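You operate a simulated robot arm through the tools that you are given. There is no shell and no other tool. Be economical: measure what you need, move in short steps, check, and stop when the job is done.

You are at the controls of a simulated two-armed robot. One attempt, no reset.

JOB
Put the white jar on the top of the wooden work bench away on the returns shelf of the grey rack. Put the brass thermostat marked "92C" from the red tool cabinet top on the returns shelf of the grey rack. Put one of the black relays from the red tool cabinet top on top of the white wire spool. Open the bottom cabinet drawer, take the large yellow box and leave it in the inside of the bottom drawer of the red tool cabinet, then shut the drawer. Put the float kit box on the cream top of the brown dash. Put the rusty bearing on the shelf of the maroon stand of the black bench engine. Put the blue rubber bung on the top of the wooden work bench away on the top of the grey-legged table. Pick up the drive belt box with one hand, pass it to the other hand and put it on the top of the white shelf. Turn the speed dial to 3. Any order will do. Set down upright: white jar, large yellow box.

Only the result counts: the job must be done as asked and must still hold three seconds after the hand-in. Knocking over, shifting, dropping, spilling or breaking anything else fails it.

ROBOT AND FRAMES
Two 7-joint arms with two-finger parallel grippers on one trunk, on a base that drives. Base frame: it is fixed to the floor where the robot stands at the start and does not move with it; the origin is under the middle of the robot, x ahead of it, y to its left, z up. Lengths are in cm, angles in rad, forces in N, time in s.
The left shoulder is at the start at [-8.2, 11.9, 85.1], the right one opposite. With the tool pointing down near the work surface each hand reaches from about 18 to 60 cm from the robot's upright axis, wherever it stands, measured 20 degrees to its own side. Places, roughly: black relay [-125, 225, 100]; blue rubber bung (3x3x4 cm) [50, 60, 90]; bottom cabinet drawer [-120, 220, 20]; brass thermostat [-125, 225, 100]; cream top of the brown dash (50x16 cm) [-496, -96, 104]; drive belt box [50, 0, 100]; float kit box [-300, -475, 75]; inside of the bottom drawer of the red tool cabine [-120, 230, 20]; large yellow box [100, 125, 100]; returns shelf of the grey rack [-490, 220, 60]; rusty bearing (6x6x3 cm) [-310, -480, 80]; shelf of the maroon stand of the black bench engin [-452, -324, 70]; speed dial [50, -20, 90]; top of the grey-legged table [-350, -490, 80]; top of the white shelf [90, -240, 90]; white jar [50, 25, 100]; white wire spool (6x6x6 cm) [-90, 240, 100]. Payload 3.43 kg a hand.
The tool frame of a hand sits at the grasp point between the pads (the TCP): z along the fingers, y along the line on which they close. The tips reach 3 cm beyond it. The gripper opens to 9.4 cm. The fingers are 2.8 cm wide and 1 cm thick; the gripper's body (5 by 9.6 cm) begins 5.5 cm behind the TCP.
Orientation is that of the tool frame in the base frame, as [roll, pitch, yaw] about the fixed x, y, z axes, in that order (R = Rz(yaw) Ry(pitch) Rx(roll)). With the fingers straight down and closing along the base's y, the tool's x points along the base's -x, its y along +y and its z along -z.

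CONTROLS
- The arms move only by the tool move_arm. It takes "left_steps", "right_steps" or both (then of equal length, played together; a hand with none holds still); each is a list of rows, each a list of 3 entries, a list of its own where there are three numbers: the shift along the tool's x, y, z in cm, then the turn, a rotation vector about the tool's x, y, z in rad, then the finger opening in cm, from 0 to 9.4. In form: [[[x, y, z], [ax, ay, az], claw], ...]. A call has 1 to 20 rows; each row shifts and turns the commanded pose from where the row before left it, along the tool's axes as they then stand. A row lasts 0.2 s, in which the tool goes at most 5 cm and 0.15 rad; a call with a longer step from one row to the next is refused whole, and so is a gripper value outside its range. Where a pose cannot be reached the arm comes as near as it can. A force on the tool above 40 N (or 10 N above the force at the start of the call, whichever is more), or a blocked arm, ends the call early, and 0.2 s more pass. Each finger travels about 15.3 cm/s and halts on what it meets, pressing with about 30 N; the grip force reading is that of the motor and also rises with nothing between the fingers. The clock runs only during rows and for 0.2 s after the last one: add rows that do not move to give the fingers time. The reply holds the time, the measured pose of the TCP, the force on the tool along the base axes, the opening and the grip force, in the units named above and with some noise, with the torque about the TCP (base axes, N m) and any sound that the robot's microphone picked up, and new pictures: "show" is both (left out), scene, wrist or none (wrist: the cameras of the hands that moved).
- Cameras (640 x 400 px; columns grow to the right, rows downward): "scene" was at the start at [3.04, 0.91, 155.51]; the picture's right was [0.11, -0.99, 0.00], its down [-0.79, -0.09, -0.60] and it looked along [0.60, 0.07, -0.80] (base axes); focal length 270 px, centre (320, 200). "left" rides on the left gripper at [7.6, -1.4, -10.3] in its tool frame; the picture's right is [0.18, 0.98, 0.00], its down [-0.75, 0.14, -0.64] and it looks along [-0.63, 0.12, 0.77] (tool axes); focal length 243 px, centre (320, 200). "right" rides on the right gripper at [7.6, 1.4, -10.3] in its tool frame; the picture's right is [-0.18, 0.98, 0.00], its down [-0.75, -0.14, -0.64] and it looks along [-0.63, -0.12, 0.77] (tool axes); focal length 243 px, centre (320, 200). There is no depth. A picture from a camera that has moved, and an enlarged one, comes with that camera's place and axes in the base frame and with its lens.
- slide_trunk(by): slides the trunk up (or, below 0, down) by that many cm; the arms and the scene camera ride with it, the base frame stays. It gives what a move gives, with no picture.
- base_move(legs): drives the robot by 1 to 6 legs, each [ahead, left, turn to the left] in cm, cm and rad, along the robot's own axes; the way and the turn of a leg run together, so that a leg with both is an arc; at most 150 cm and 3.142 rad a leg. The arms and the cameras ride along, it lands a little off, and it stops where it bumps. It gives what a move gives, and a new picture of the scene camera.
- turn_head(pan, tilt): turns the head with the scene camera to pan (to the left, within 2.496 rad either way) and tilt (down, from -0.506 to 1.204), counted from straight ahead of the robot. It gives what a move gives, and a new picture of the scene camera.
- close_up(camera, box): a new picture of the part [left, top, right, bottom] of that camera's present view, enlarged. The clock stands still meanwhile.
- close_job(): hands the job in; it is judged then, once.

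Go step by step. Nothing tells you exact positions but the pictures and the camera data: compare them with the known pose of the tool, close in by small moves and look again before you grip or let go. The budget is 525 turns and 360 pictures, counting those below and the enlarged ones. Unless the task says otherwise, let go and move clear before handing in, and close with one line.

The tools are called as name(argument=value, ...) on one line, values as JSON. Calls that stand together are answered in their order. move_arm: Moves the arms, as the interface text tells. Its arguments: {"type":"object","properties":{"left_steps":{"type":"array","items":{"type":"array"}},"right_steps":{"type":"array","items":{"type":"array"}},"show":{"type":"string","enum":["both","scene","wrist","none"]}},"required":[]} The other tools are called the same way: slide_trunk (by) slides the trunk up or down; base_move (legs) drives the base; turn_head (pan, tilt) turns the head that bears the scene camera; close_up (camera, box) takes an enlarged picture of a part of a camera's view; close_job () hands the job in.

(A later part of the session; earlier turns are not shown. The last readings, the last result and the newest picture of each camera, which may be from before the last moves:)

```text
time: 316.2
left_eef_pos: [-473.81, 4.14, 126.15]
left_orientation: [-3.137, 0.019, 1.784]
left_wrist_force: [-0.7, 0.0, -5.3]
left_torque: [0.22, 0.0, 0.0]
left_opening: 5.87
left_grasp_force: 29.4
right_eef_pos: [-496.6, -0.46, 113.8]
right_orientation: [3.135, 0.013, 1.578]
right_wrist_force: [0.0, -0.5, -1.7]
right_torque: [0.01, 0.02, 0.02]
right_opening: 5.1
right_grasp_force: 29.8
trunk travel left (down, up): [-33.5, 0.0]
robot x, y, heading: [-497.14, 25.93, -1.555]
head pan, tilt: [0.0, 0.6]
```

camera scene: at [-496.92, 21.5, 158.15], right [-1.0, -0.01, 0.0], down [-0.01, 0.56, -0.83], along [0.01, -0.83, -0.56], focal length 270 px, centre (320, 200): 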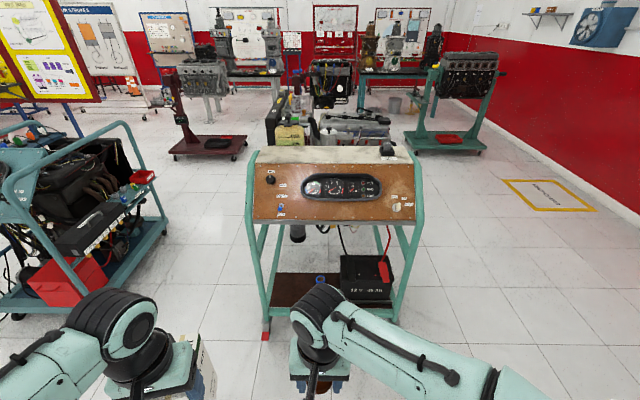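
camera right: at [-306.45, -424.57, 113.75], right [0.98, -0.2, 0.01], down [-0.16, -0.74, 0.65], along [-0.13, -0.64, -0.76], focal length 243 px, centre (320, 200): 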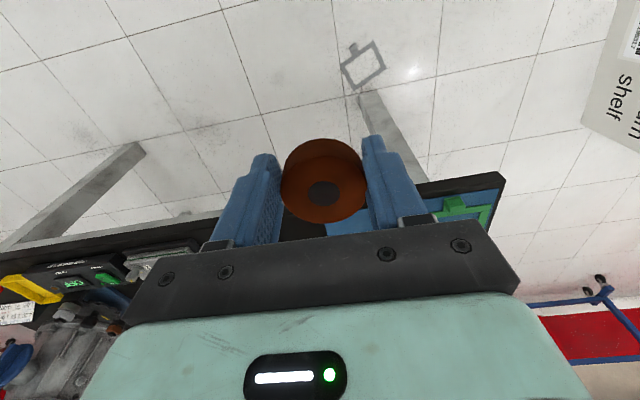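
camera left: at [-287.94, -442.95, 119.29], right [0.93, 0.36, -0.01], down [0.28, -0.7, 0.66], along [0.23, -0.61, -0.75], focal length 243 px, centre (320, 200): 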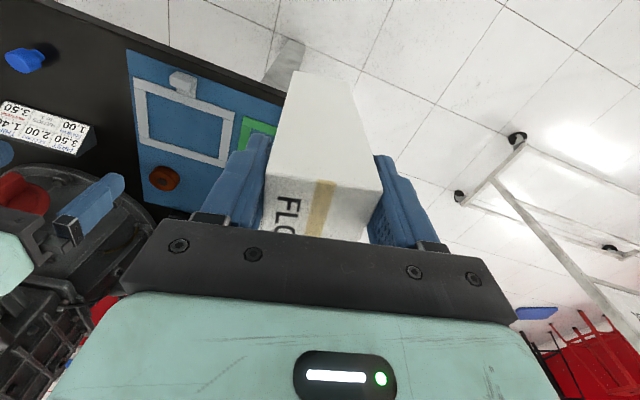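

base_move(legs=[[0, -9, -0.015], [62, 0, 0]])

turn_head(pan=0.2, tilt=0.9)

```text
time: 320.8
left_eef_pos: [-483.26, -58.06, 126.06]
left_orientation: [-3.137, 0.02, 1.768]
left_wrist_force: [-0.1, 1.1, -5.6]
left_torque: [0.22, 0.05, 0.0]
left_opening: 5.87
left_grasp_force: 29.4
right_eef_pos: [-506.38, -62.45, 113.79]
right_orientation: [3.134, 0.011, 1.558]
right_wrist_force: [-0.7, 0.7, -2.1]
right_torque: [0.0, 0.02, 0.0]
right_opening: 5.09
right_grasp_force: 30.3
trunk travel left (down, up): [-33.5, 0.0]
robot x, y, heading: [-506.32, -36.38, -1.57]
head pan, tilt: [0.0, 0.6]
camera scene: at [-506.25, -40.3, 164.45], right [-1.0, 0.01, 0.0], down [0.0, 0.56, -0.83], along [0.0, -0.83, -0.56], focal length 270 px, centre (320, 200)
```

scene: 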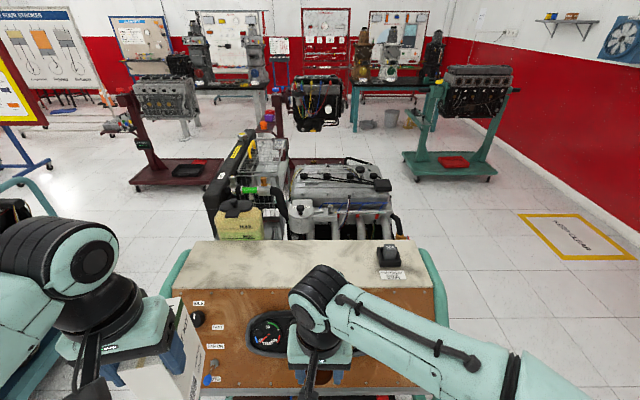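

```text
time: 321.6
left_eef_pos: [-483.3, -58.14, 126.19]
left_orientation: [-3.134, 0.018, 1.77]
left_wrist_force: [-0.1, -0.4, -4.4]
left_torque: [0.18, 0.01, 0.04]
left_opening: 5.86
left_grasp_force: 30.1
right_eef_pos: [-506.37, -62.36, 113.72]
right_orientation: [3.136, 0.011, 1.559]
right_wrist_force: [-0.5, -0.5, -1.5]
right_torque: [0.03, 0.02, 0.0]
right_opening: 5.07
right_grasp_force: 29.5
trunk travel left (down, up): [-33.5, 0.0]
robot x, y, heading: [-506.01, -36.2, -1.579]
head pan, tilt: [0.201, 0.901]
camera scene: at [-504.75, -38.91, 161.99], right [-0.98, -0.19, 0.0], down [-0.15, 0.77, -0.62], along [0.12, -0.61, -0.78], focal length 270 px, centre (320, 200)
```

scene: 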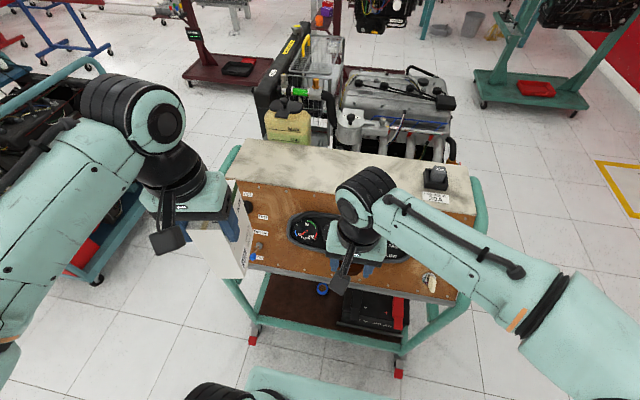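

base_move(legs=[[6, 0, 0]])

move_arm(left_steps=[[[-4, -0.5, 0], [0, 0, 0], 4], [[-4, -0.5, 0], [0, 0, 0], 4], [[-4, 0, 0.3], [0, 0, 0], 4], [[-4, 0, 0.3], [0, 0, 0], 4], [[-4, 0, 0.3], [0, 0, 0], 4], [[-4, 0, 0.3], [0, 0, 0], 4]], show="both")

```text
time: 322.6
left_eef_pos: [-483.31, -63.78, 125.97]
left_orientation: [-3.136, 0.018, 1.768]
left_wrist_force: [0.3, 1.4, -5.0]
left_torque: [0.22, 0.07, -0.02]
left_opening: 5.87
left_grasp_force: 30.6
right_eef_pos: [-506.33, -68.0, 113.74]
right_orientation: [3.133, 0.013, 1.56]
right_wrist_force: [-0.5, 0.5, -2.0]
right_torque: [0.01, -0.02, -0.02]
right_opening: 5.08
right_grasp_force: 30.3
trunk travel left (down, up): [-33.5, 0.0]
robot x, y, heading: [-506.31, -42.0, -1.574]
head pan, tilt: [0.201, 0.901]
camera scene: at [-504.76, -44.57, 161.94], right [-0.98, -0.19, 0.0], down [-0.15, 0.77, -0.62], along [0.12, -0.61, -0.78], focal length 270 px, centre (320, 200)
```

scene: 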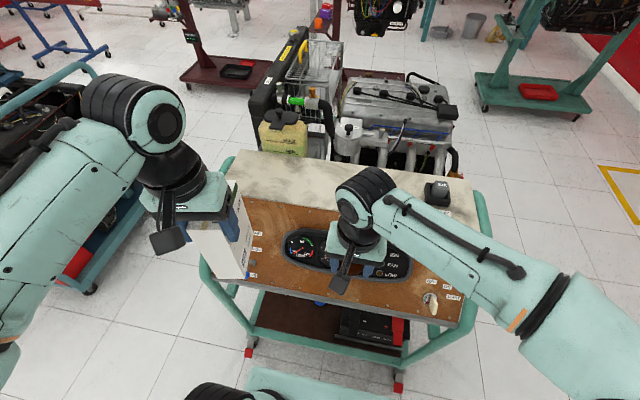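

```text
time: 324.0
left_eef_pos: [-480.07, -86.95, 125.25]
left_orientation: [-3.14, 0.015, 1.765]
left_wrist_force: [0.2, -0.1, -4.7]
left_torque: [0.2, 0.05, -0.04]
left_opening: 5.89
left_grasp_force: 30.3
left hand out of reach, approached as far as the arm can: row 6
right_eef_pos: [-506.32, -68.4, 113.86]
right_orientation: [3.135, 0.011, 1.56]
right_wrist_force: [-0.2, -0.2, -2.1]
right_torque: [0.03, 0.01, -0.02]
right_opening: 5.09
right_grasp_force: 29.7
trunk travel left (down, up): [-33.5, 0.0]
robot x, y, heading: [-506.08, -41.76, -1.575]
head pan, tilt: [0.201, 0.901]
camera scene: at [-504.79, -44.93, 161.99], right [-0.98, -0.19, 0.0], down [-0.15, 0.77, -0.62], along [0.12, -0.61, -0.78], focal length 270 px, centre (320, 200)
camera left: at [-482.72, -79.58, 135.51], right [0.93, 0.37, -0.01], down [0.28, -0.7, 0.65], along [0.24, -0.61, -0.76], focal length 243 px, centre (320, 200)
```

scene: 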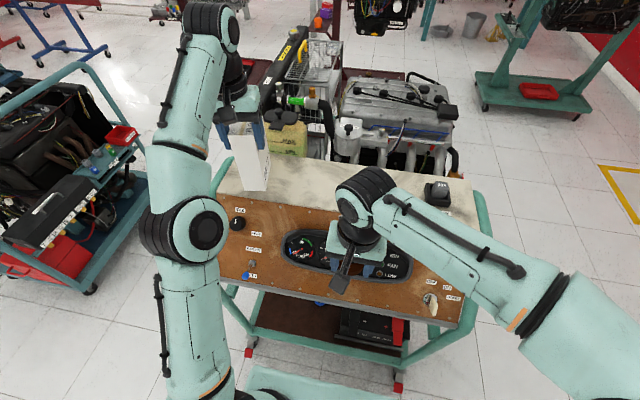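
left: 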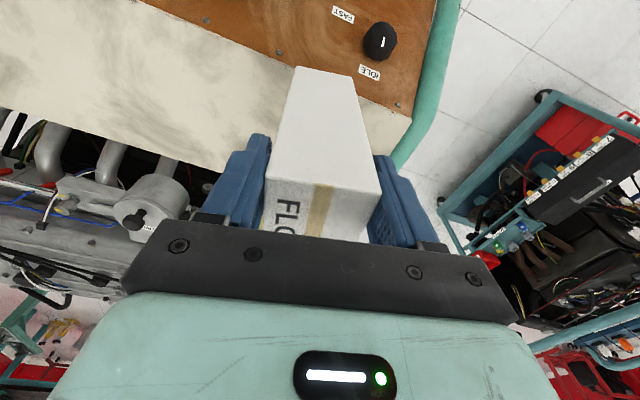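

base_move(legs=[[4, -7, 0]])

move_arm(left_steps=[[[0, 0, 1], [0, 0, 0], 4], [[-1, 0, 1], [0, 0, 0], 4]], show="both")

close_up(camera="scene", box=[180, 80, 380, 230])

```text
time: 325.3
left_eef_pos: [-485.56, -90.18, 125.27]
left_orientation: [-3.138, 0.015, 1.767]
left_wrist_force: [-0.4, -0.8, -5.1]
left_torque: [0.18, 0.06, 0.0]
left_opening: 5.87
left_grasp_force: 29.8
right_eef_pos: [-512.0, -71.6, 113.79]
right_orientation: [3.135, 0.008, 1.563]
right_wrist_force: [0.3, -0.6, -1.9]
right_torque: [0.06, -0.01, 0.02]
right_opening: 5.09
right_grasp_force: 29.8
trunk travel left (down, up): [-33.5, 0.0]
robot x, y, heading: [-511.7, -44.85, -1.576]
head pan, tilt: [0.201, 0.901]
stopped in leg 1: the robot was blocked; the commanded pose is now the measured one
camera scene: at [-510.49, -48.23, 161.99], right [-0.98, -0.2, 0.0], down [-0.15, 0.77, -0.62], along [0.12, -0.61, -0.78], focal length 270 px, centre (320, 200)
```

scene: 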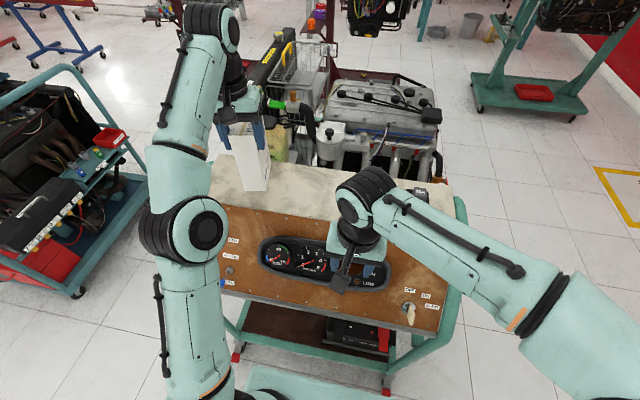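

```text
time: 325.9
left_eef_pos: [-485.24, -91.21, 123.21]
left_orientation: [-3.137, 0.016, 1.769]
left_wrist_force: [-0.6, -0.5, -7.2]
left_torque: [0.16, 0.02, -0.04]
left_opening: 5.89
left_grasp_force: 30.2
right_eef_pos: [-511.81, -71.66, 113.76]
right_orientation: [3.137, 0.011, 1.563]
right_wrist_force: [0.1, -0.7, -1.7]
right_torque: [0.05, 0.06, 0.0]
right_opening: 5.09
right_grasp_force: 29.6
trunk travel left (down, up): [-33.5, 0.0]
robot x, y, heading: [-512.21, -45.25, -1.569]
head pan, tilt: [0.201, 0.901]
camera scene: at [-510.24, -48.23, 161.99], right [-0.98, -0.2, 0.0], down [-0.15, 0.77, -0.62], along [0.12, -0.61, -0.78], focal length 270 px, centre (320, 200)
camera left: at [-487.98, -83.85, 133.44], right [0.93, 0.37, -0.01], down [0.29, -0.7, 0.65], along [0.24, -0.61, -0.76], focal length 243 px, centre (320, 200)
```

scene: 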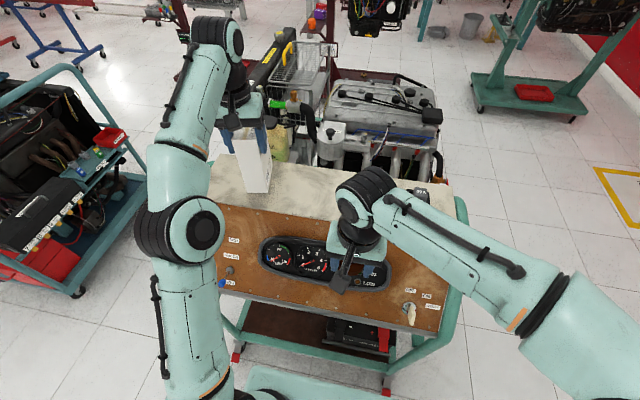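
left: 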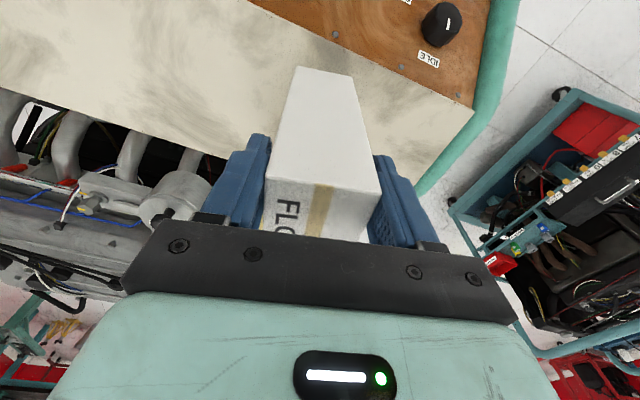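

```text
2.67 times, centred on (280, 155) of scene
camera zoom: at [-510.24, -48.23, 161.99], right [-0.98, -0.2, 0.0], down [-0.15, 0.77, -0.62], along [0.12, -0.61, -0.78], focal length 721 px, centre (427, 320)
```

zoom: 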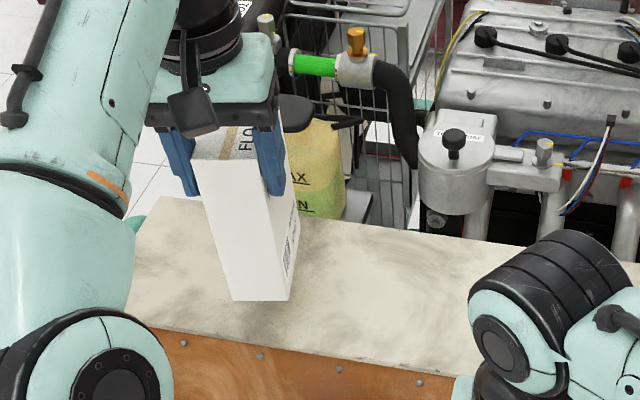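

The base bumped the trolley frame lightly; I'll stay put. The box hangs just over the cream top; lower it slowly.

move_arm(left_steps=[[[0, 0, 0.5], [0, 0, 0], 4], [[0, 0, 0.5], [0, 0, 0], 4], [[0, 0, 0.4], [0, 0, 0], 4], [[0, 0, 0.4], [0, 0, 0], 4]], show="none")

close_up(camera="scene", box=[180, 80, 380, 230])

```text
time: 326.9
left_eef_pos: [-485.25, -91.21, 121.53]
left_orientation: [-3.136, 0.017, 1.769]
left_wrist_force: [-0.9, 0.0, -5.7]
left_torque: [0.21, 0.02, -0.01]
left_opening: 5.88
left_grasp_force: 29.7
right_eef_pos: [-511.86, -71.59, 113.78]
right_orientation: [3.134, 0.01, 1.563]
right_wrist_force: [0.7, 0.4, -2.1]
right_torque: [0.0, 0.02, -0.01]
right_opening: 5.05
right_grasp_force: 30.1
trunk travel left (down, up): [-33.5, 0.0]
robot x, y, heading: [-511.91, -45.31, -1.57]
head pan, tilt: [0.201, 0.901]
```

```text
2.67 times, centred on (280, 155) of scene
camera zoom: at [-510.35, -48.16, 161.99], right [-0.98, -0.2, 0.0], down [-0.15, 0.77, -0.62], along [0.12, -0.61, -0.78], focal length 721 px, centre (427, 320)
```

zoom: 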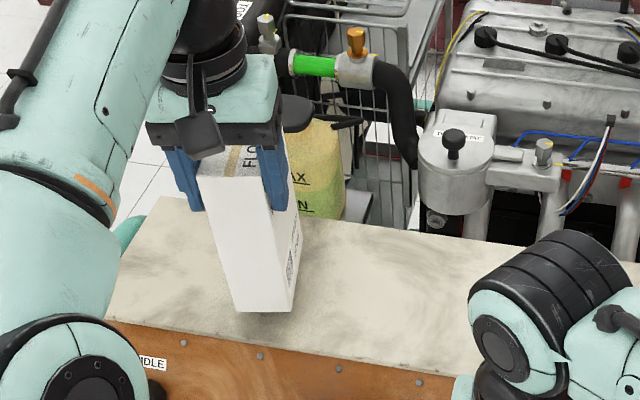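

move_arm(left_steps=[[[0, 0, 0.4], [0, 0, 0], 4], [[0, 0, 0.4], [0, 0, 0], 4], [[0, 0, 0.4], [0, 0, 0], 4], [[0, 0, 0.4], [0, 0, 0], 4], [[0, 0, 0.4], [0, 0, 0], 4]], show="none")

close_up(camera="scene", box=[180, 80, 380, 230])

```text
time: 328.1
left_eef_pos: [-485.25, -91.17, 119.64]
left_orientation: [-3.137, 0.021, 1.769]
left_wrist_force: [-0.4, 1.6, -0.9]
left_torque: [-0.01, -0.16, 0.07]
left_opening: 5.88
left_grasp_force: 30.0
right_eef_pos: [-511.9, -71.62, 113.57]
right_orientation: [3.135, 0.011, 1.562]
right_wrist_force: [0.2, 0.4, -2.2]
right_torque: [0.03, 0.0, 0.01]
right_opening: 5.08
right_grasp_force: 29.7
trunk travel left (down, up): [-33.5, 0.0]
robot x, y, heading: [-512.03, -45.37, -1.572]
head pan, tilt: [0.201, 0.901]
```

```text
2.67 times, centred on (280, 155) of scene
camera zoom: at [-510.39, -48.06, 161.99], right [-0.98, -0.2, 0.0], down [-0.15, 0.77, -0.62], along [0.12, -0.61, -0.78], focal length 721 px, centre (427, 320)
```

zoom: 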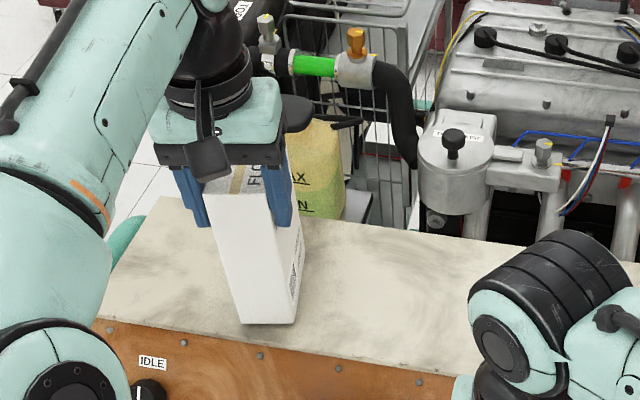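

The box's weight is now on the dash. Release, rise and check.

move_arm(left_steps=[[[0, 0, 0.1], [0, 0, 0], 5], [[0, 0, 0], [0, 0, 0], 7.5], [[0, 0, 0], [0, 0, 0], 9.2], [[0, 0, 0], [0, 0, 0], 9.2], [[0, 0, -3], [0, 0, 0], 9.2], [[0, 0, -3], [0, 0, 0], 9.2], [[3, 0, -1], [0, 0, 0], 9.2], [[4, 0, 0], [0, 0, 0], 9.2], [[4, 0, 0], [0, 0, 0], 9.2], [[4, 0, 0], [0, 0, 0], 9.2]], show="both")

```text
time: 330.3
left_eef_pos: [-488.43, -76.22, 125.09]
left_orientation: [-3.137, 0.02, 1.768]
left_wrist_force: [-0.6, -0.1, -0.2]
left_torque: [-0.02, -0.06, -0.05]
left_opening: 9.16
left_grasp_force: 0.1
left hand out of reach, approached as far as the arm can: row 6
right_eef_pos: [-511.98, -71.37, 113.67]
right_orientation: [3.134, 0.013, 1.564]
right_wrist_force: [0.2, 0.9, -1.9]
right_torque: [0.01, -0.01, -0.02]
right_opening: 5.07
right_grasp_force: 30.3
trunk travel left (down, up): [-33.5, 0.0]
robot x, y, heading: [-512.04, -45.48, -1.571]
head pan, tilt: [0.201, 0.901]
camera scene: at [-510.45, -47.9, 161.98], right [-0.98, -0.2, 0.0], down [-0.15, 0.77, -0.62], along [0.12, -0.61, -0.78], focal length 270 px, centre (320, 200)
camera left: at [-491.18, -68.84, 135.36], right [0.93, 0.37, -0.01], down [0.29, -0.7, 0.66], along [0.24, -0.61, -0.75], focal length 243 px, centre (320, 200)
```

scene: 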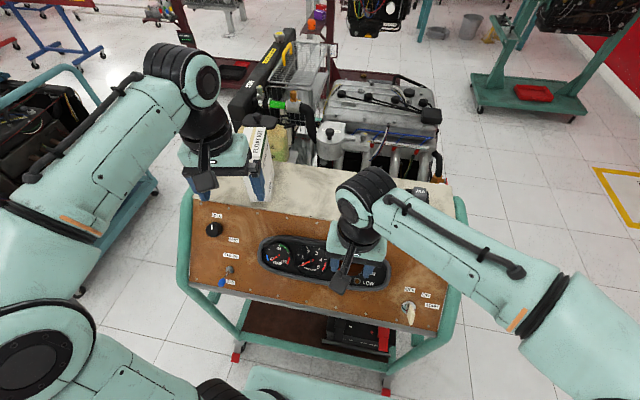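
left: 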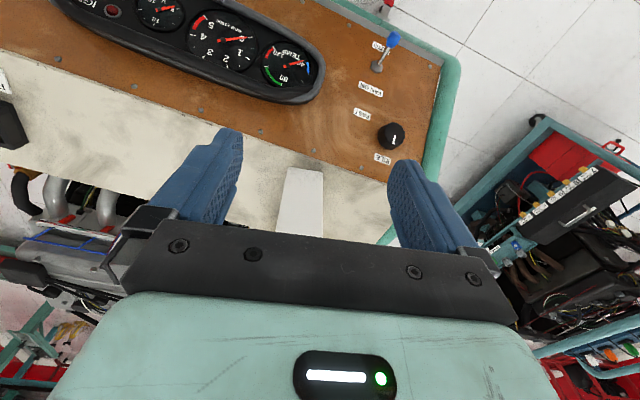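

Float kit is on the dash. Now I set the bearing down temporarily on the free cream area at about (−503,−96) so the left hand can take it over.

move_arm(right_steps=[[[-4.1, 1.4, 0.4], [0, 0, 0], 3.5], [[-4.1, 1.4, 0.4], [0, 0, 0], 3.5], [[-4.1, 1.4, 0.4], [0, 0, 0], 3.5], [[-4.1, 1.4, 0.4], [0, 0, 0], 3.5], [[-4.1, 1.4, 0.4], [0, 0, 0], 3.5], [[-4, 1.4, 0.4], [0, 0, 0], 3.5]], left_steps=[[[0, 4, 0], [0, 0, 0], 9.2], [[0, 4, 0], [0, 0, 0], 9.2], [[4, 0, 0], [0, 0, 0], 9.2], [[0, 0, 0], [0, 0, 0], 9.2], [[0, 0, 0], [0, 0, 0], 9.2], [[0, 0, 0], [0, 0, 0], 9.2]], show="both")

```text
time: 331.7
left_eef_pos: [-481.13, -70.81, 125.15]
left_orientation: [-3.137, 0.02, 1.768]
left_wrist_force: [-0.1, 0.2, -1.0]
left_torque: [-0.01, 0.0, 0.03]
left_opening: 9.19
left_grasp_force: 0.1
right_eef_pos: [-504.36, -94.24, 111.88]
right_orientation: [3.136, 0.01, 1.564]
right_wrist_force: [-0.3, 0.5, -1.7]
right_torque: [-0.03, 0.0, 0.01]
right_opening: 5.08
right_grasp_force: 30.3
right hand out of reach, approached as far as the arm can: row 6
trunk travel left (down, up): [-33.5, 0.0]
robot x, y, heading: [-512.09, -45.35, -1.574]
head pan, tilt: [0.201, 0.901]
camera scene: at [-510.41, -48.06, 162.0], right [-0.98, -0.2, 0.0], down [-0.15, 0.77, -0.62], along [0.12, -0.61, -0.78], focal length 270 px, centre (320, 200)
camera right: at [-502.97, -86.51, 121.77], right [0.98, -0.19, 0.01], down [-0.15, -0.75, 0.65], along [-0.12, -0.64, -0.76], focal length 243 px, centre (320, 200)
camera left: at [-483.99, -63.47, 135.34], right [0.93, 0.37, -0.01], down [0.29, -0.7, 0.66], along [0.24, -0.61, -0.76], focal length 243 px, centre (320, 200)
```

scene: 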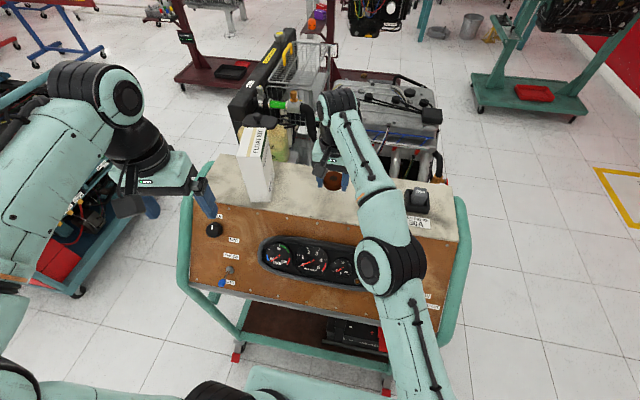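
right: 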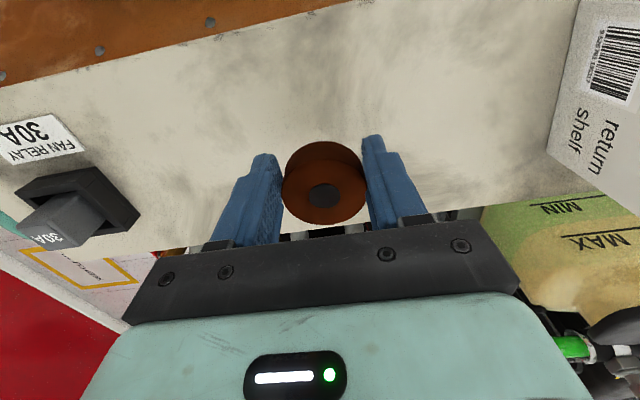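
left: 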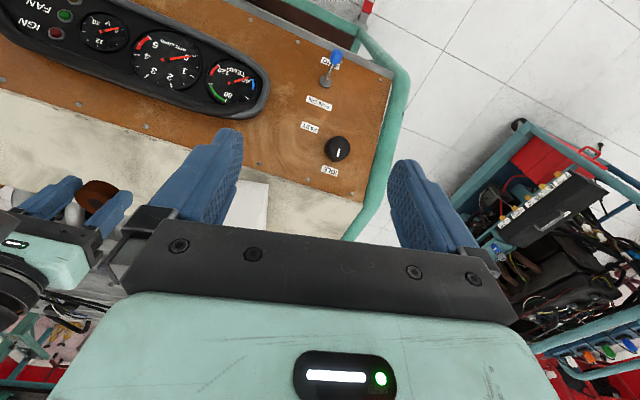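

move_arm(right_steps=[[[0, 0, 2], [0, 0, 0], 3.5], [[0, 0, 1.6], [0, 0, 0], 3.5], [[0, 0, 0.5], [0, 0, 0], 3.5], [[0, 0, 0.4], [0, 0, 0], 3.5], [[0, 0, 0.4], [0, 0, 0], 3.5]], show="wrist")

```text
time: 332.9
left_eef_pos: [-481.21, -70.89, 125.19]
left_orientation: [-3.136, 0.02, 1.768]
left_wrist_force: [-0.7, -0.5, -0.8]
left_torque: [0.01, 0.0, 0.02]
left_opening: 9.19
left_grasp_force: 0.0
right_eef_pos: [-504.47, -94.25, 107.12]
right_orientation: [3.133, 0.015, 1.562]
right_wrist_force: [2.2, -0.7, 10.6]
right_torque: [-0.21, 0.25, 0.07]
right_opening: 5.07
right_grasp_force: 29.9
trunk travel left (down, up): [-33.5, 0.0]
robot x, y, heading: [-511.93, -45.56, -1.576]
head pan, tilt: [0.201, 0.901]
camera right: at [-503.0, -86.46, 117.1], right [0.98, -0.19, 0.01], down [-0.15, -0.74, 0.65], along [-0.12, -0.64, -0.76], focal length 243 px, centre (320, 200)
```

right: 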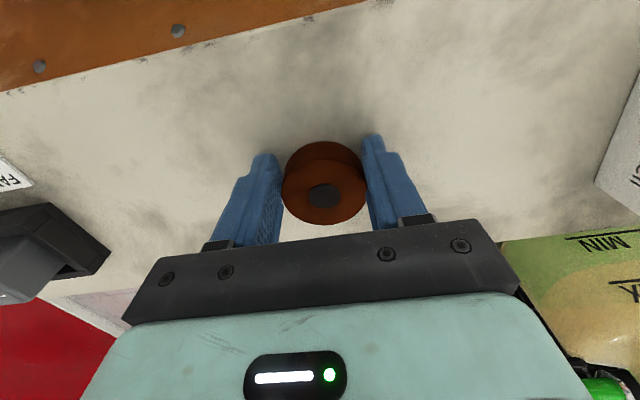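

Bearing touches the dash. Release and withdraw the right hand.

move_arm(right_steps=[[[0, 0, 0], [0, 0, 0], 6.5], [[0, 0, 0], [0, 0, 0], 7.5], [[0, 0, -3], [0, 0, 0], 7.5], [[0, 0, -3], [0, 0, 0], 7.5], [[3, 0, -2], [0, 0, 0], 7.5], [[4.5, 0, 0], [0, 0, 0], 7.5], [[4.5, -1.5, 0], [0, 0, 0], 7.5], [[4.5, -1.5, 0], [0, 0, 0], 7.5], [[4.5, -1.5, 0], [0, 0, 0], 7.5], [[4, -1.5, 0], [0, 0, 0], 7.5]], show="both")

```text
time: 335.1
left_eef_pos: [-481.33, -70.8, 125.14]
left_orientation: [-3.135, 0.02, 1.768]
left_wrist_force: [-0.9, -0.4, 0.0]
left_torque: [-0.03, -0.01, -0.01]
left_opening: 9.22
left_grasp_force: 0.1
right_eef_pos: [-510.56, -68.43, 114.32]
right_orientation: [3.135, 0.013, 1.56]
right_wrist_force: [0.2, -0.3, -0.3]
right_torque: [-0.02, -0.01, -0.01]
right_opening: 7.48
right_grasp_force: 0.1
right hand out of reach, approached as far as the arm can: row 4
trunk travel left (down, up): [-33.5, 0.0]
robot x, y, heading: [-512.05, -45.28, -1.566]
head pan, tilt: [0.201, 0.901]
camera scene: at [-510.48, -47.98, 161.98], right [-0.98, -0.2, 0.0], down [-0.15, 0.77, -0.62], along [0.12, -0.61, -0.78], focal length 270 px, centre (320, 200)
camera right: at [-509.17, -60.76, 124.28], right [0.98, -0.19, 0.01], down [-0.15, -0.74, 0.65], along [-0.12, -0.64, -0.76], focal length 243 px, centre (320, 200)
```

scene: 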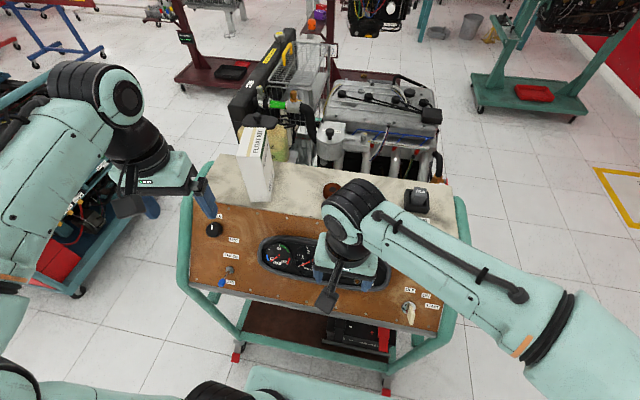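
right: 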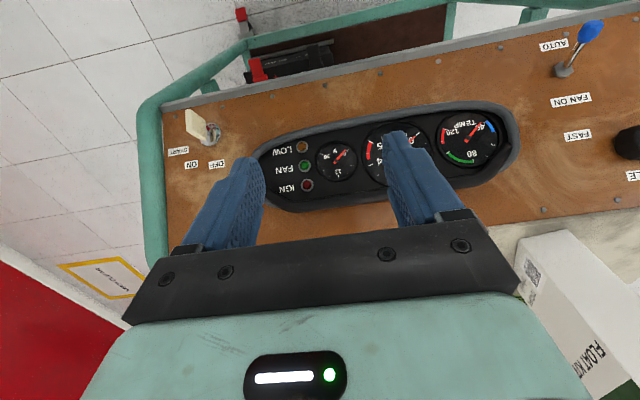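

base_move(legs=[[-2, 0, 0], [0, -12, 0], [1.5, 0, 0]])

move_arm(left_steps=[[[0, -4, 1], [0, 0, 0.1], 8], [[-3, -3, 1.5], [0, 0, 0.1], 8], [[-3, -3, 2], [0, 0, 0], 8], [[-4, 0, 2], [0, 0, 0], 8]], show="both")

```text
time: 336.4
left_eef_pos: [-482.67, -68.72, 125.17]
left_orientation: [-3.14, 0.015, 1.774]
left_wrist_force: [-0.2, 0.8, 0.4]
left_torque: [0.02, -0.02, 0.03]
left_opening: 9.2
left_grasp_force: 0.1
right_eef_pos: [-512.0, -66.53, 114.22]
right_orientation: [3.134, 0.011, 1.567]
right_wrist_force: [-0.6, -0.5, -0.5]
right_torque: [0.01, -0.05, 0.03]
right_opening: 7.51
right_grasp_force: 0.1
trunk travel left (down, up): [-33.5, 0.0]
robot x, y, heading: [-513.52, -43.27, -1.564]
head pan, tilt: [0.201, 0.901]
stopped in leg 2: the robot was blocked; the commanded pose is now the measured one
camera scene: at [-511.97, -45.98, 162.0], right [-0.98, -0.2, 0.0], down [-0.16, 0.77, -0.62], along [0.13, -0.61, -0.78], focal length 270 px, centre (320, 200)
```

scene: 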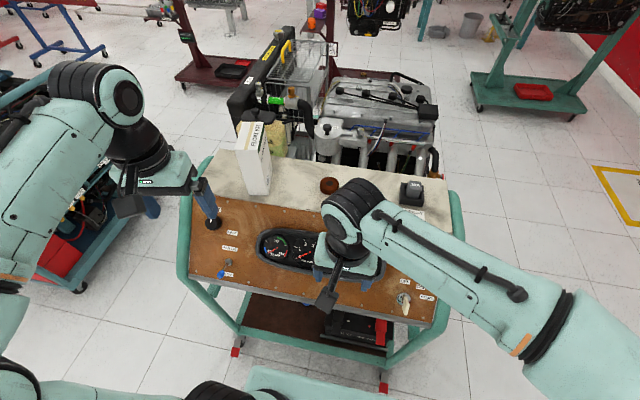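

```text
time: 337.4
left_eef_pos: [-491.98, -80.12, 118.7]
left_orientation: [-3.139, 0.018, 1.573]
left_wrist_force: [-0.4, -0.3, -0.2]
left_torque: [0.03, -0.03, 0.03]
left_opening: 8.01
left_grasp_force: 0.0
right_eef_pos: [-511.81, -66.75, 114.22]
right_orientation: [3.135, 0.01, 1.566]
right_wrist_force: [0.8, -0.1, -0.7]
right_torque: [0.02, 0.02, 0.01]
right_opening: 7.52
right_grasp_force: 0.1
trunk travel left (down, up): [-33.5, 0.0]
robot x, y, heading: [-513.67, -43.4, -1.571]
head pan, tilt: [0.201, 0.901]
camera scene: at [-511.67, -46.15, 161.99], right [-0.98, -0.2, 0.0], down [-0.16, 0.77, -0.62], along [0.12, -0.61, -0.78], focal length 270 px, centre (320, 200)
camera left: at [-493.33, -72.3, 128.91], right [0.98, 0.19, 0.0], down [0.14, -0.74, 0.66], along [0.12, -0.64, -0.76], focal length 243 px, centre (320, 200)
```

scene: 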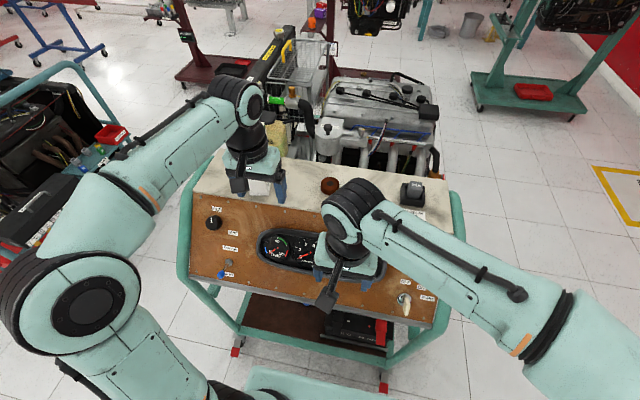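
left: 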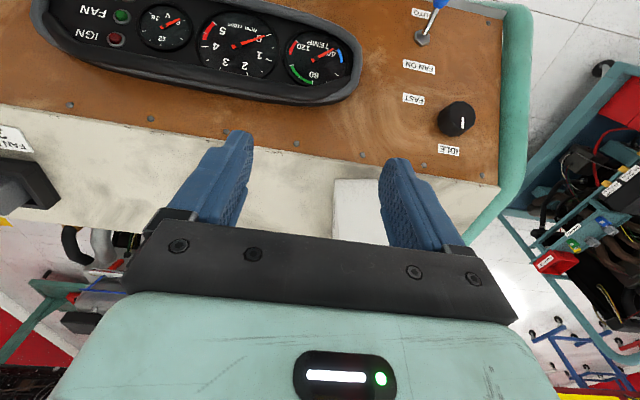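

I first move the right hand aside so the hands don't meet, then bring the left hand over the bearing.

move_arm(right_steps=[[[1.5, -4.5, 0], [0, 0, 0], 7.5], [[1.5, -4.5, 0], [0, 0, 0], 7.5], [[1.5, -4.5, 0], [0, 0, 0], 7.5], [[1.5, -4.5, 0], [0, 0, 0], 7.5]], show="none")

move_arm(left_steps=[[[0, -4.2, 0], [0, 0, 0], 8], [[0, -4.2, 0], [0, 0, 0], 8], [[0, -4, 0], [0, 0, 0], 8]], show="wrist")

```text
time: 338.4
left_eef_pos: [-492.11, -79.72, 118.82]
left_orientation: [-3.141, 0.018, 1.571]
left_wrist_force: [0.3, 0.0, -0.2]
left_torque: [0.02, 0.0, 0.0]
left_opening: 8.05
left_grasp_force: 0.1
right_eef_pos: [-529.89, -60.24, 114.05]
right_orientation: [3.137, 0.01, 1.566]
right_wrist_force: [0.2, 0.0, -0.5]
right_torque: [-0.04, -0.01, -0.01]
right_opening: 7.5
right_grasp_force: 0.0
trunk travel left (down, up): [-33.5, 0.0]
robot x, y, heading: [-513.23, -42.91, -1.57]
head pan, tilt: [0.201, 0.901]
```

```text
time: 339.2
left_eef_pos: [-504.7, -79.82, 118.71]
left_orientation: [-3.139, 0.019, 1.573]
left_wrist_force: [-0.1, 0.1, 0.0]
left_torque: [0.02, -0.03, 0.01]
left_opening: 7.98
left_grasp_force: 0.0
right_eef_pos: [-529.8, -60.43, 114.06]
right_orientation: [3.133, 0.012, 1.565]
right_wrist_force: [0.4, 0.1, 0.1]
right_torque: [0.02, -0.01, 0.04]
right_opening: 7.51
right_grasp_force: 0.1
trunk travel left (down, up): [-33.5, 0.0]
robot x, y, heading: [-513.11, -42.51, -1.571]
head pan, tilt: [0.201, 0.901]
camera left: at [-505.93, -72.1, 128.94], right [0.98, 0.19, 0.0], down [0.14, -0.74, 0.66], along [0.12, -0.64, -0.76], focal length 243 px, centre (320, 200)
```

left: 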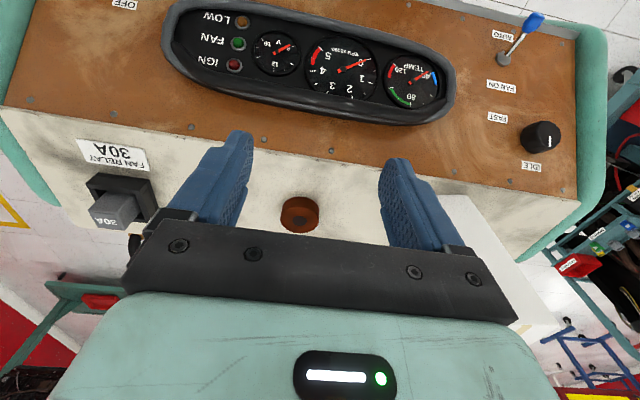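

move_arm(left_steps=[[[-4, 0, 2], [0, 0, 0], 7.5], [[-4, 0, 2], [0, 0, 0], 7.5], [[-4, 0.1, 2], [0, 0, 0], 7.5], [[-2.3, 0, 1.5], [0, 0, 0], 7.5], [[0, 0, 0], [0, 0, 0], 7.5]], show="wrist")

```text
time: 340.4
left_eef_pos: [-504.41, -94.39, 111.73]
left_orientation: [-3.139, 0.019, 1.573]
left_wrist_force: [-0.8, -0.2, -0.1]
left_torque: [0.0, -0.02, -0.01]
left_opening: 7.5
left_grasp_force: 0.1
right_eef_pos: [-529.7, -60.32, 114.12]
right_orientation: [3.137, 0.011, 1.565]
right_wrist_force: [0.2, 0.7, 0.5]
right_torque: [-0.01, 0.02, -0.02]
right_opening: 7.49
right_grasp_force: 0.1
trunk travel left (down, up): [-33.5, 0.0]
robot x, y, heading: [-513.41, -43.46, -1.569]
head pan, tilt: [0.201, 0.901]
camera left: at [-505.64, -86.52, 121.87], right [0.98, 0.18, 0.0], down [0.14, -0.74, 0.66], along [0.12, -0.65, -0.76], focal length 243 px, centre (320, 200)
```

left: 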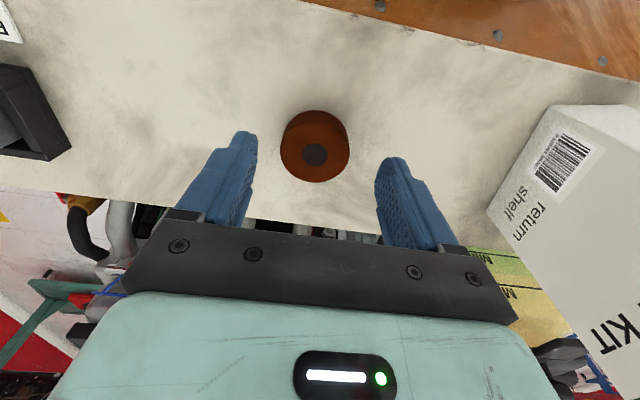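

move_arm(left_steps=[[[-0.6, 0, 2.5], [0, 0, 0], 7.5], [[0, 0, 1.9], [0, 0, 0], 7.5], [[0, 0, 0], [0, 0, 0], 7.5], [[0, 0, 0], [0, 0, 0], 3.5], [[0, 0, 0], [0, 0, 0], 3.5], [[0, 0, 0], [0, 0, 0], 3.5]], show="wrist")

```text
time: 341.8
left_eef_pos: [-504.36, -95.03, 107.23]
left_orientation: [-3.14, 0.018, 1.572]
left_wrist_force: [0.1, 0.3, 0.4]
left_torque: [-0.05, -0.07, -0.02]
left_opening: 5.08
left_grasp_force: 30.3
right_eef_pos: [-529.79, -60.37, 114.06]
right_orientation: [3.136, 0.01, 1.566]
right_wrist_force: [0.5, -0.3, -0.3]
right_torque: [0.0, 0.01, 0.0]
right_opening: 7.5
right_grasp_force: 0.0
trunk travel left (down, up): [-33.5, 0.0]
robot x, y, heading: [-513.48, -43.12, -1.568]
head pan, tilt: [0.201, 0.901]
camera left: at [-505.69, -87.25, 117.49], right [0.98, 0.19, 0.0], down [0.14, -0.74, 0.66], along [0.12, -0.64, -0.76], focal length 243 px, centre (320, 200)
```

left: 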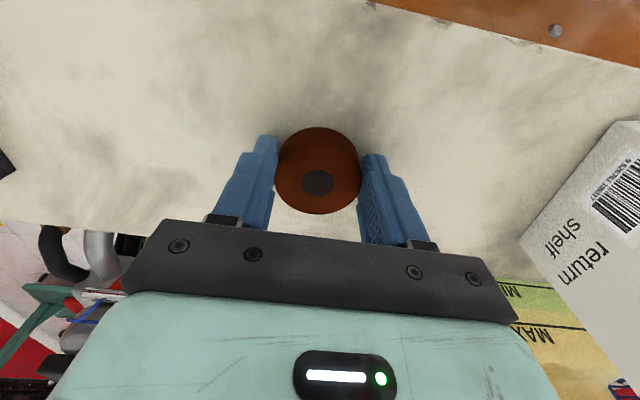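

Bearing is in the left hand. Lift and bring it back (arm only; I'll wait for the result before driving).

move_arm(left_steps=[[[0, 0, -3], [0, 0, 0], 3.5], [[0, 0, -3], [0, 0, 0], 3.5], [[1.5, 0, -2], [0, 0, 0], 3.5], [[4.5, 0, 0], [0, 0, 0], 3.5], [[4.5, 0, 0], [0, 0, 0], 3.5], [[4.5, 0.5, 0], [0, 0, 0], 3.5], [[4.5, 1.5, 0], [0, 0, 0], 3.5], [[4.5, 1.8, 0], [0, 0, 0], 3.5], [[3, 3, 0], [0, 0, 0], 3.5], [[0, 4, 0], [0, 0, 0], 3.5]], show="scene")

```text
time: 344.0
left_eef_pos: [-493.63, -67.94, 114.57]
left_orientation: [-3.14, 0.017, 1.572]
left_wrist_force: [-0.7, 0.6, -1.2]
left_torque: [0.01, 0.01, -0.01]
left_opening: 5.08
left_grasp_force: 30.2
right_eef_pos: [-529.78, -60.47, 114.04]
right_orientation: [3.136, 0.011, 1.565]
right_wrist_force: [0.2, -0.7, 0.0]
right_torque: [-0.01, 0.0, 0.03]
right_opening: 7.49
right_grasp_force: 0.1
trunk travel left (down, up): [-33.5, 0.0]
robot x, y, heading: [-513.16, -43.14, -1.573]
head pan, tilt: [0.201, 0.901]
camera scene: at [-511.65, -45.99, 161.99], right [-0.98, -0.2, 0.0], down [-0.16, 0.77, -0.62], along [0.12, -0.61, -0.78], focal length 270 px, centre (320, 200)
```

scene: 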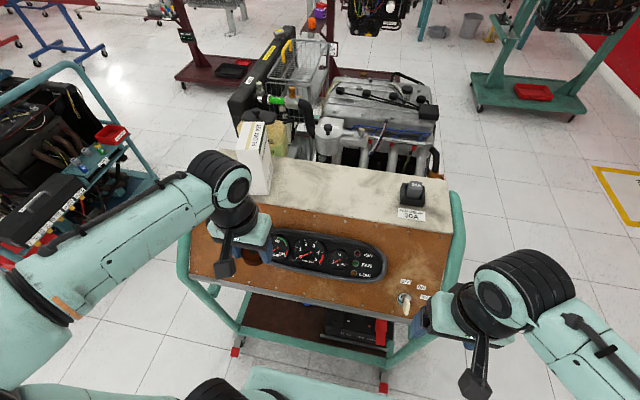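

base_move(legs=[[-68, 0, 0], [0, 0, -1.57], [-135, 0, 0], [-135, 0, 0]])

```text
time: 344.7
left_eef_pos: [-493.66, -67.91, 114.55]
left_orientation: [-3.14, 0.019, 1.573]
left_wrist_force: [-1.0, -0.4, -1.6]
left_torque: [-0.01, -0.02, -0.02]
left_opening: 5.08
left_grasp_force: 30.5
right_eef_pos: [-529.67, -60.29, 114.02]
right_orientation: [3.136, 0.011, 1.564]
right_wrist_force: [0.1, -1.0, 0.1]
right_torque: [0.03, 0.0, 0.02]
right_opening: 7.49
right_grasp_force: 0.1
trunk travel left (down, up): [-33.5, 0.0]
robot x, y, heading: [-512.8, -42.96, -1.567]
head pan, tilt: [0.201, 0.901]
stopped in leg 1: the robot was blocked; the commanded pose is now the measured one
camera scene: at [-511.67, -45.93, 161.99], right [-0.98, -0.2, 0.0], down [-0.16, 0.77, -0.62], along [0.12, -0.61, -0.78], focal length 270 px, centre (320, 200)
```

scene: 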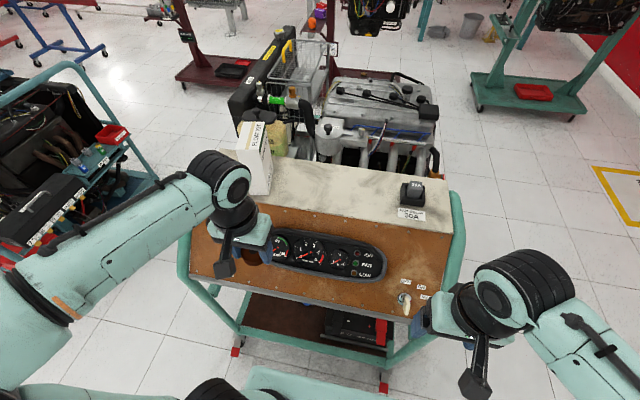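

base_move(legs=[[0, 1.5, 0]])

turn_head(pan=-0.5, tilt=1.2)

```text
time: 345.5
left_eef_pos: [-492.24, -67.87, 114.64]
left_orientation: [-3.14, 0.016, 1.573]
left_wrist_force: [-0.7, -0.5, -1.9]
left_torque: [0.04, -0.02, 0.01]
left_opening: 5.08
left_grasp_force: 30.3
right_eef_pos: [-528.38, -60.43, 113.99]
right_orientation: [3.134, 0.01, 1.565]
right_wrist_force: [0.5, -0.9, -0.8]
right_torque: [0.0, 0.0, -0.02]
right_opening: 7.53
right_grasp_force: 0.0
trunk travel left (down, up): [-33.5, 0.0]
robot x, y, heading: [-511.83, -43.08, -1.568]
head pan, tilt: [0.201, 0.901]
camera scene: at [-510.31, -45.94, 161.99], right [-0.98, -0.2, 0.0], down [-0.16, 0.77, -0.62], along [0.12, -0.61, -0.78], focal length 270 px, centre (320, 200)
```

scene: 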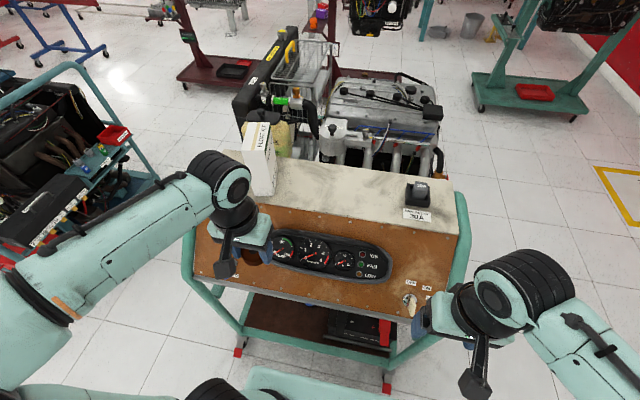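

```text
time: 346.6
left_eef_pos: [-492.1, -67.89, 114.65]
left_orientation: [-3.14, 0.019, 1.573]
left_wrist_force: [1.5, -0.1, -1.6]
left_torque: [0.02, 0.02, 0.02]
left_opening: 5.05
left_grasp_force: 29.7
right_eef_pos: [-528.24, -60.36, 114.07]
right_orientation: [3.136, 0.011, 1.566]
right_wrist_force: [-0.5, -1.0, 0.0]
right_torque: [0.0, -0.01, -0.01]
right_opening: 7.51
right_grasp_force: 0.1
trunk travel left (down, up): [-33.5, 0.0]
robot x, y, heading: [-511.51, -43.05, -1.566]
head pan, tilt: [-0.499, 1.201]
camera scene: at [-514.38, -43.46, 160.01], right [-0.88, 0.48, 0.0], down [0.44, 0.82, -0.36], along [-0.17, -0.32, -0.93], focal length 270 px, centre (320, 200)
```

scene: 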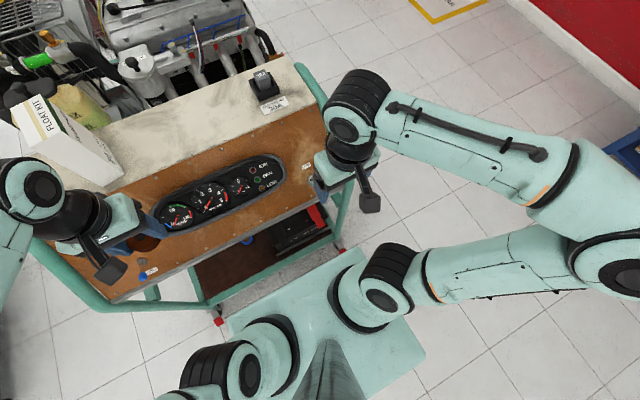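

base_move(legs=[[-20, 0, 0]])

```text
time: 348.2
left_eef_pos: [-492.26, -48.06, 114.47]
left_orientation: [-3.14, 0.017, 1.57]
left_wrist_force: [0.4, 0.4, -1.3]
left_torque: [0.01, -0.02, 0.01]
left_opening: 5.04
left_grasp_force: 29.7
right_eef_pos: [-528.25, -40.44, 114.14]
right_orientation: [3.136, 0.009, 1.563]
right_wrist_force: [0.5, -0.2, 0.1]
right_torque: [0.0, 0.02, -0.01]
right_opening: 7.51
right_grasp_force: 0.0
trunk travel left (down, up): [-33.5, 0.0]
robot x, y, heading: [-511.65, -23.4, -1.567]
head pan, tilt: [-0.499, 1.201]
camera scene: at [-514.4, -23.57, 160.03], right [-0.88, 0.48, 0.0], down [0.45, 0.82, -0.36], along [-0.17, -0.32, -0.93], focal length 270 px, centre (320, 200)
```

scene: 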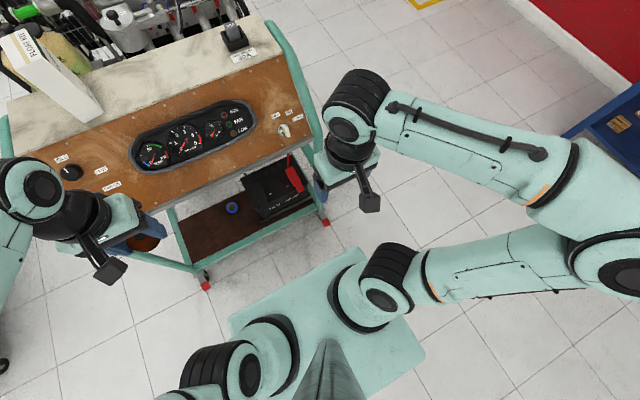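

Free now. Continue back the known way.

base_move(legs=[[-50, 0, 0], [0, 0, -1.57], [-135, 0, 0], [-130, 0, 0]])

```text
time: 367.4
left_eef_pos: [-271.33, 8.05, 114.61]
left_orientation: [-3.139, 0.018, 0.004]
left_wrist_force: [1.0, -0.3, -2.2]
left_torque: [-0.02, -0.02, 0.01]
left_opening: 5.07
left_grasp_force: 30.1
right_eef_pos: [-263.93, 44.12, 114.01]
right_orientation: [3.137, 0.011, -0.003]
right_wrist_force: [-1.2, -0.2, 0.4]
right_torque: [0.0, 0.01, -0.02]
right_opening: 7.5
right_grasp_force: 0.1
trunk travel left (down, up): [-33.5, 0.0]
robot x, y, heading: [-246.41, 27.59, -3.138]
head pan, tilt: [-0.499, 1.201]
camera scene: at [-247.02, 30.52, 160.01], right [0.48, 0.88, 0.0], down [0.82, -0.44, -0.36], along [-0.32, 0.17, -0.93], focal length 270 px, centre (320, 200)
```

scene: 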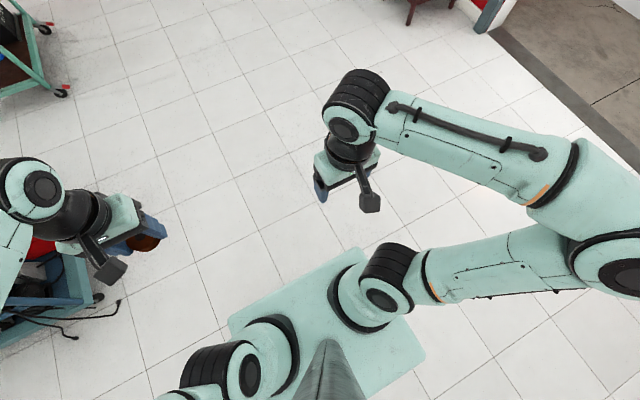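

base_move(legs=[[3, 0, 0], [0, 125, 0], [0, 128, 0], [0, 0, 1.568]])

```text
time: 393.8
left_eef_pos: [-228.67, -248.22, 114.65]
left_orientation: [-3.14, 0.018, 1.588]
left_wrist_force: [0.3, -0.1, -2.4]
left_torque: [0.04, -0.02, -0.02]
left_opening: 5.09
left_grasp_force: 30.0
right_eef_pos: [-264.89, -241.37, 114.07]
right_orientation: [3.137, 0.011, 1.584]
right_wrist_force: [0.2, 0.3, -0.3]
right_torque: [0.03, 0.03, 0.01]
right_opening: 7.47
right_grasp_force: 0.0
trunk travel left (down, up): [-33.5, 0.0]
robot x, y, heading: [-248.74, -223.83, -1.552]
head pan, tilt: [-0.499, 1.201]
camera scene: at [-251.3, -224.17, 160.01], right [-0.89, 0.46, 0.0], down [0.43, 0.83, -0.36], along [-0.17, -0.32, -0.93], focal length 270 px, centre (320, 200)
```

scene: 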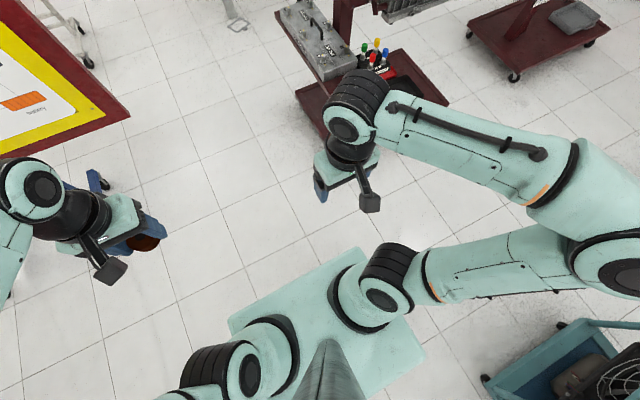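

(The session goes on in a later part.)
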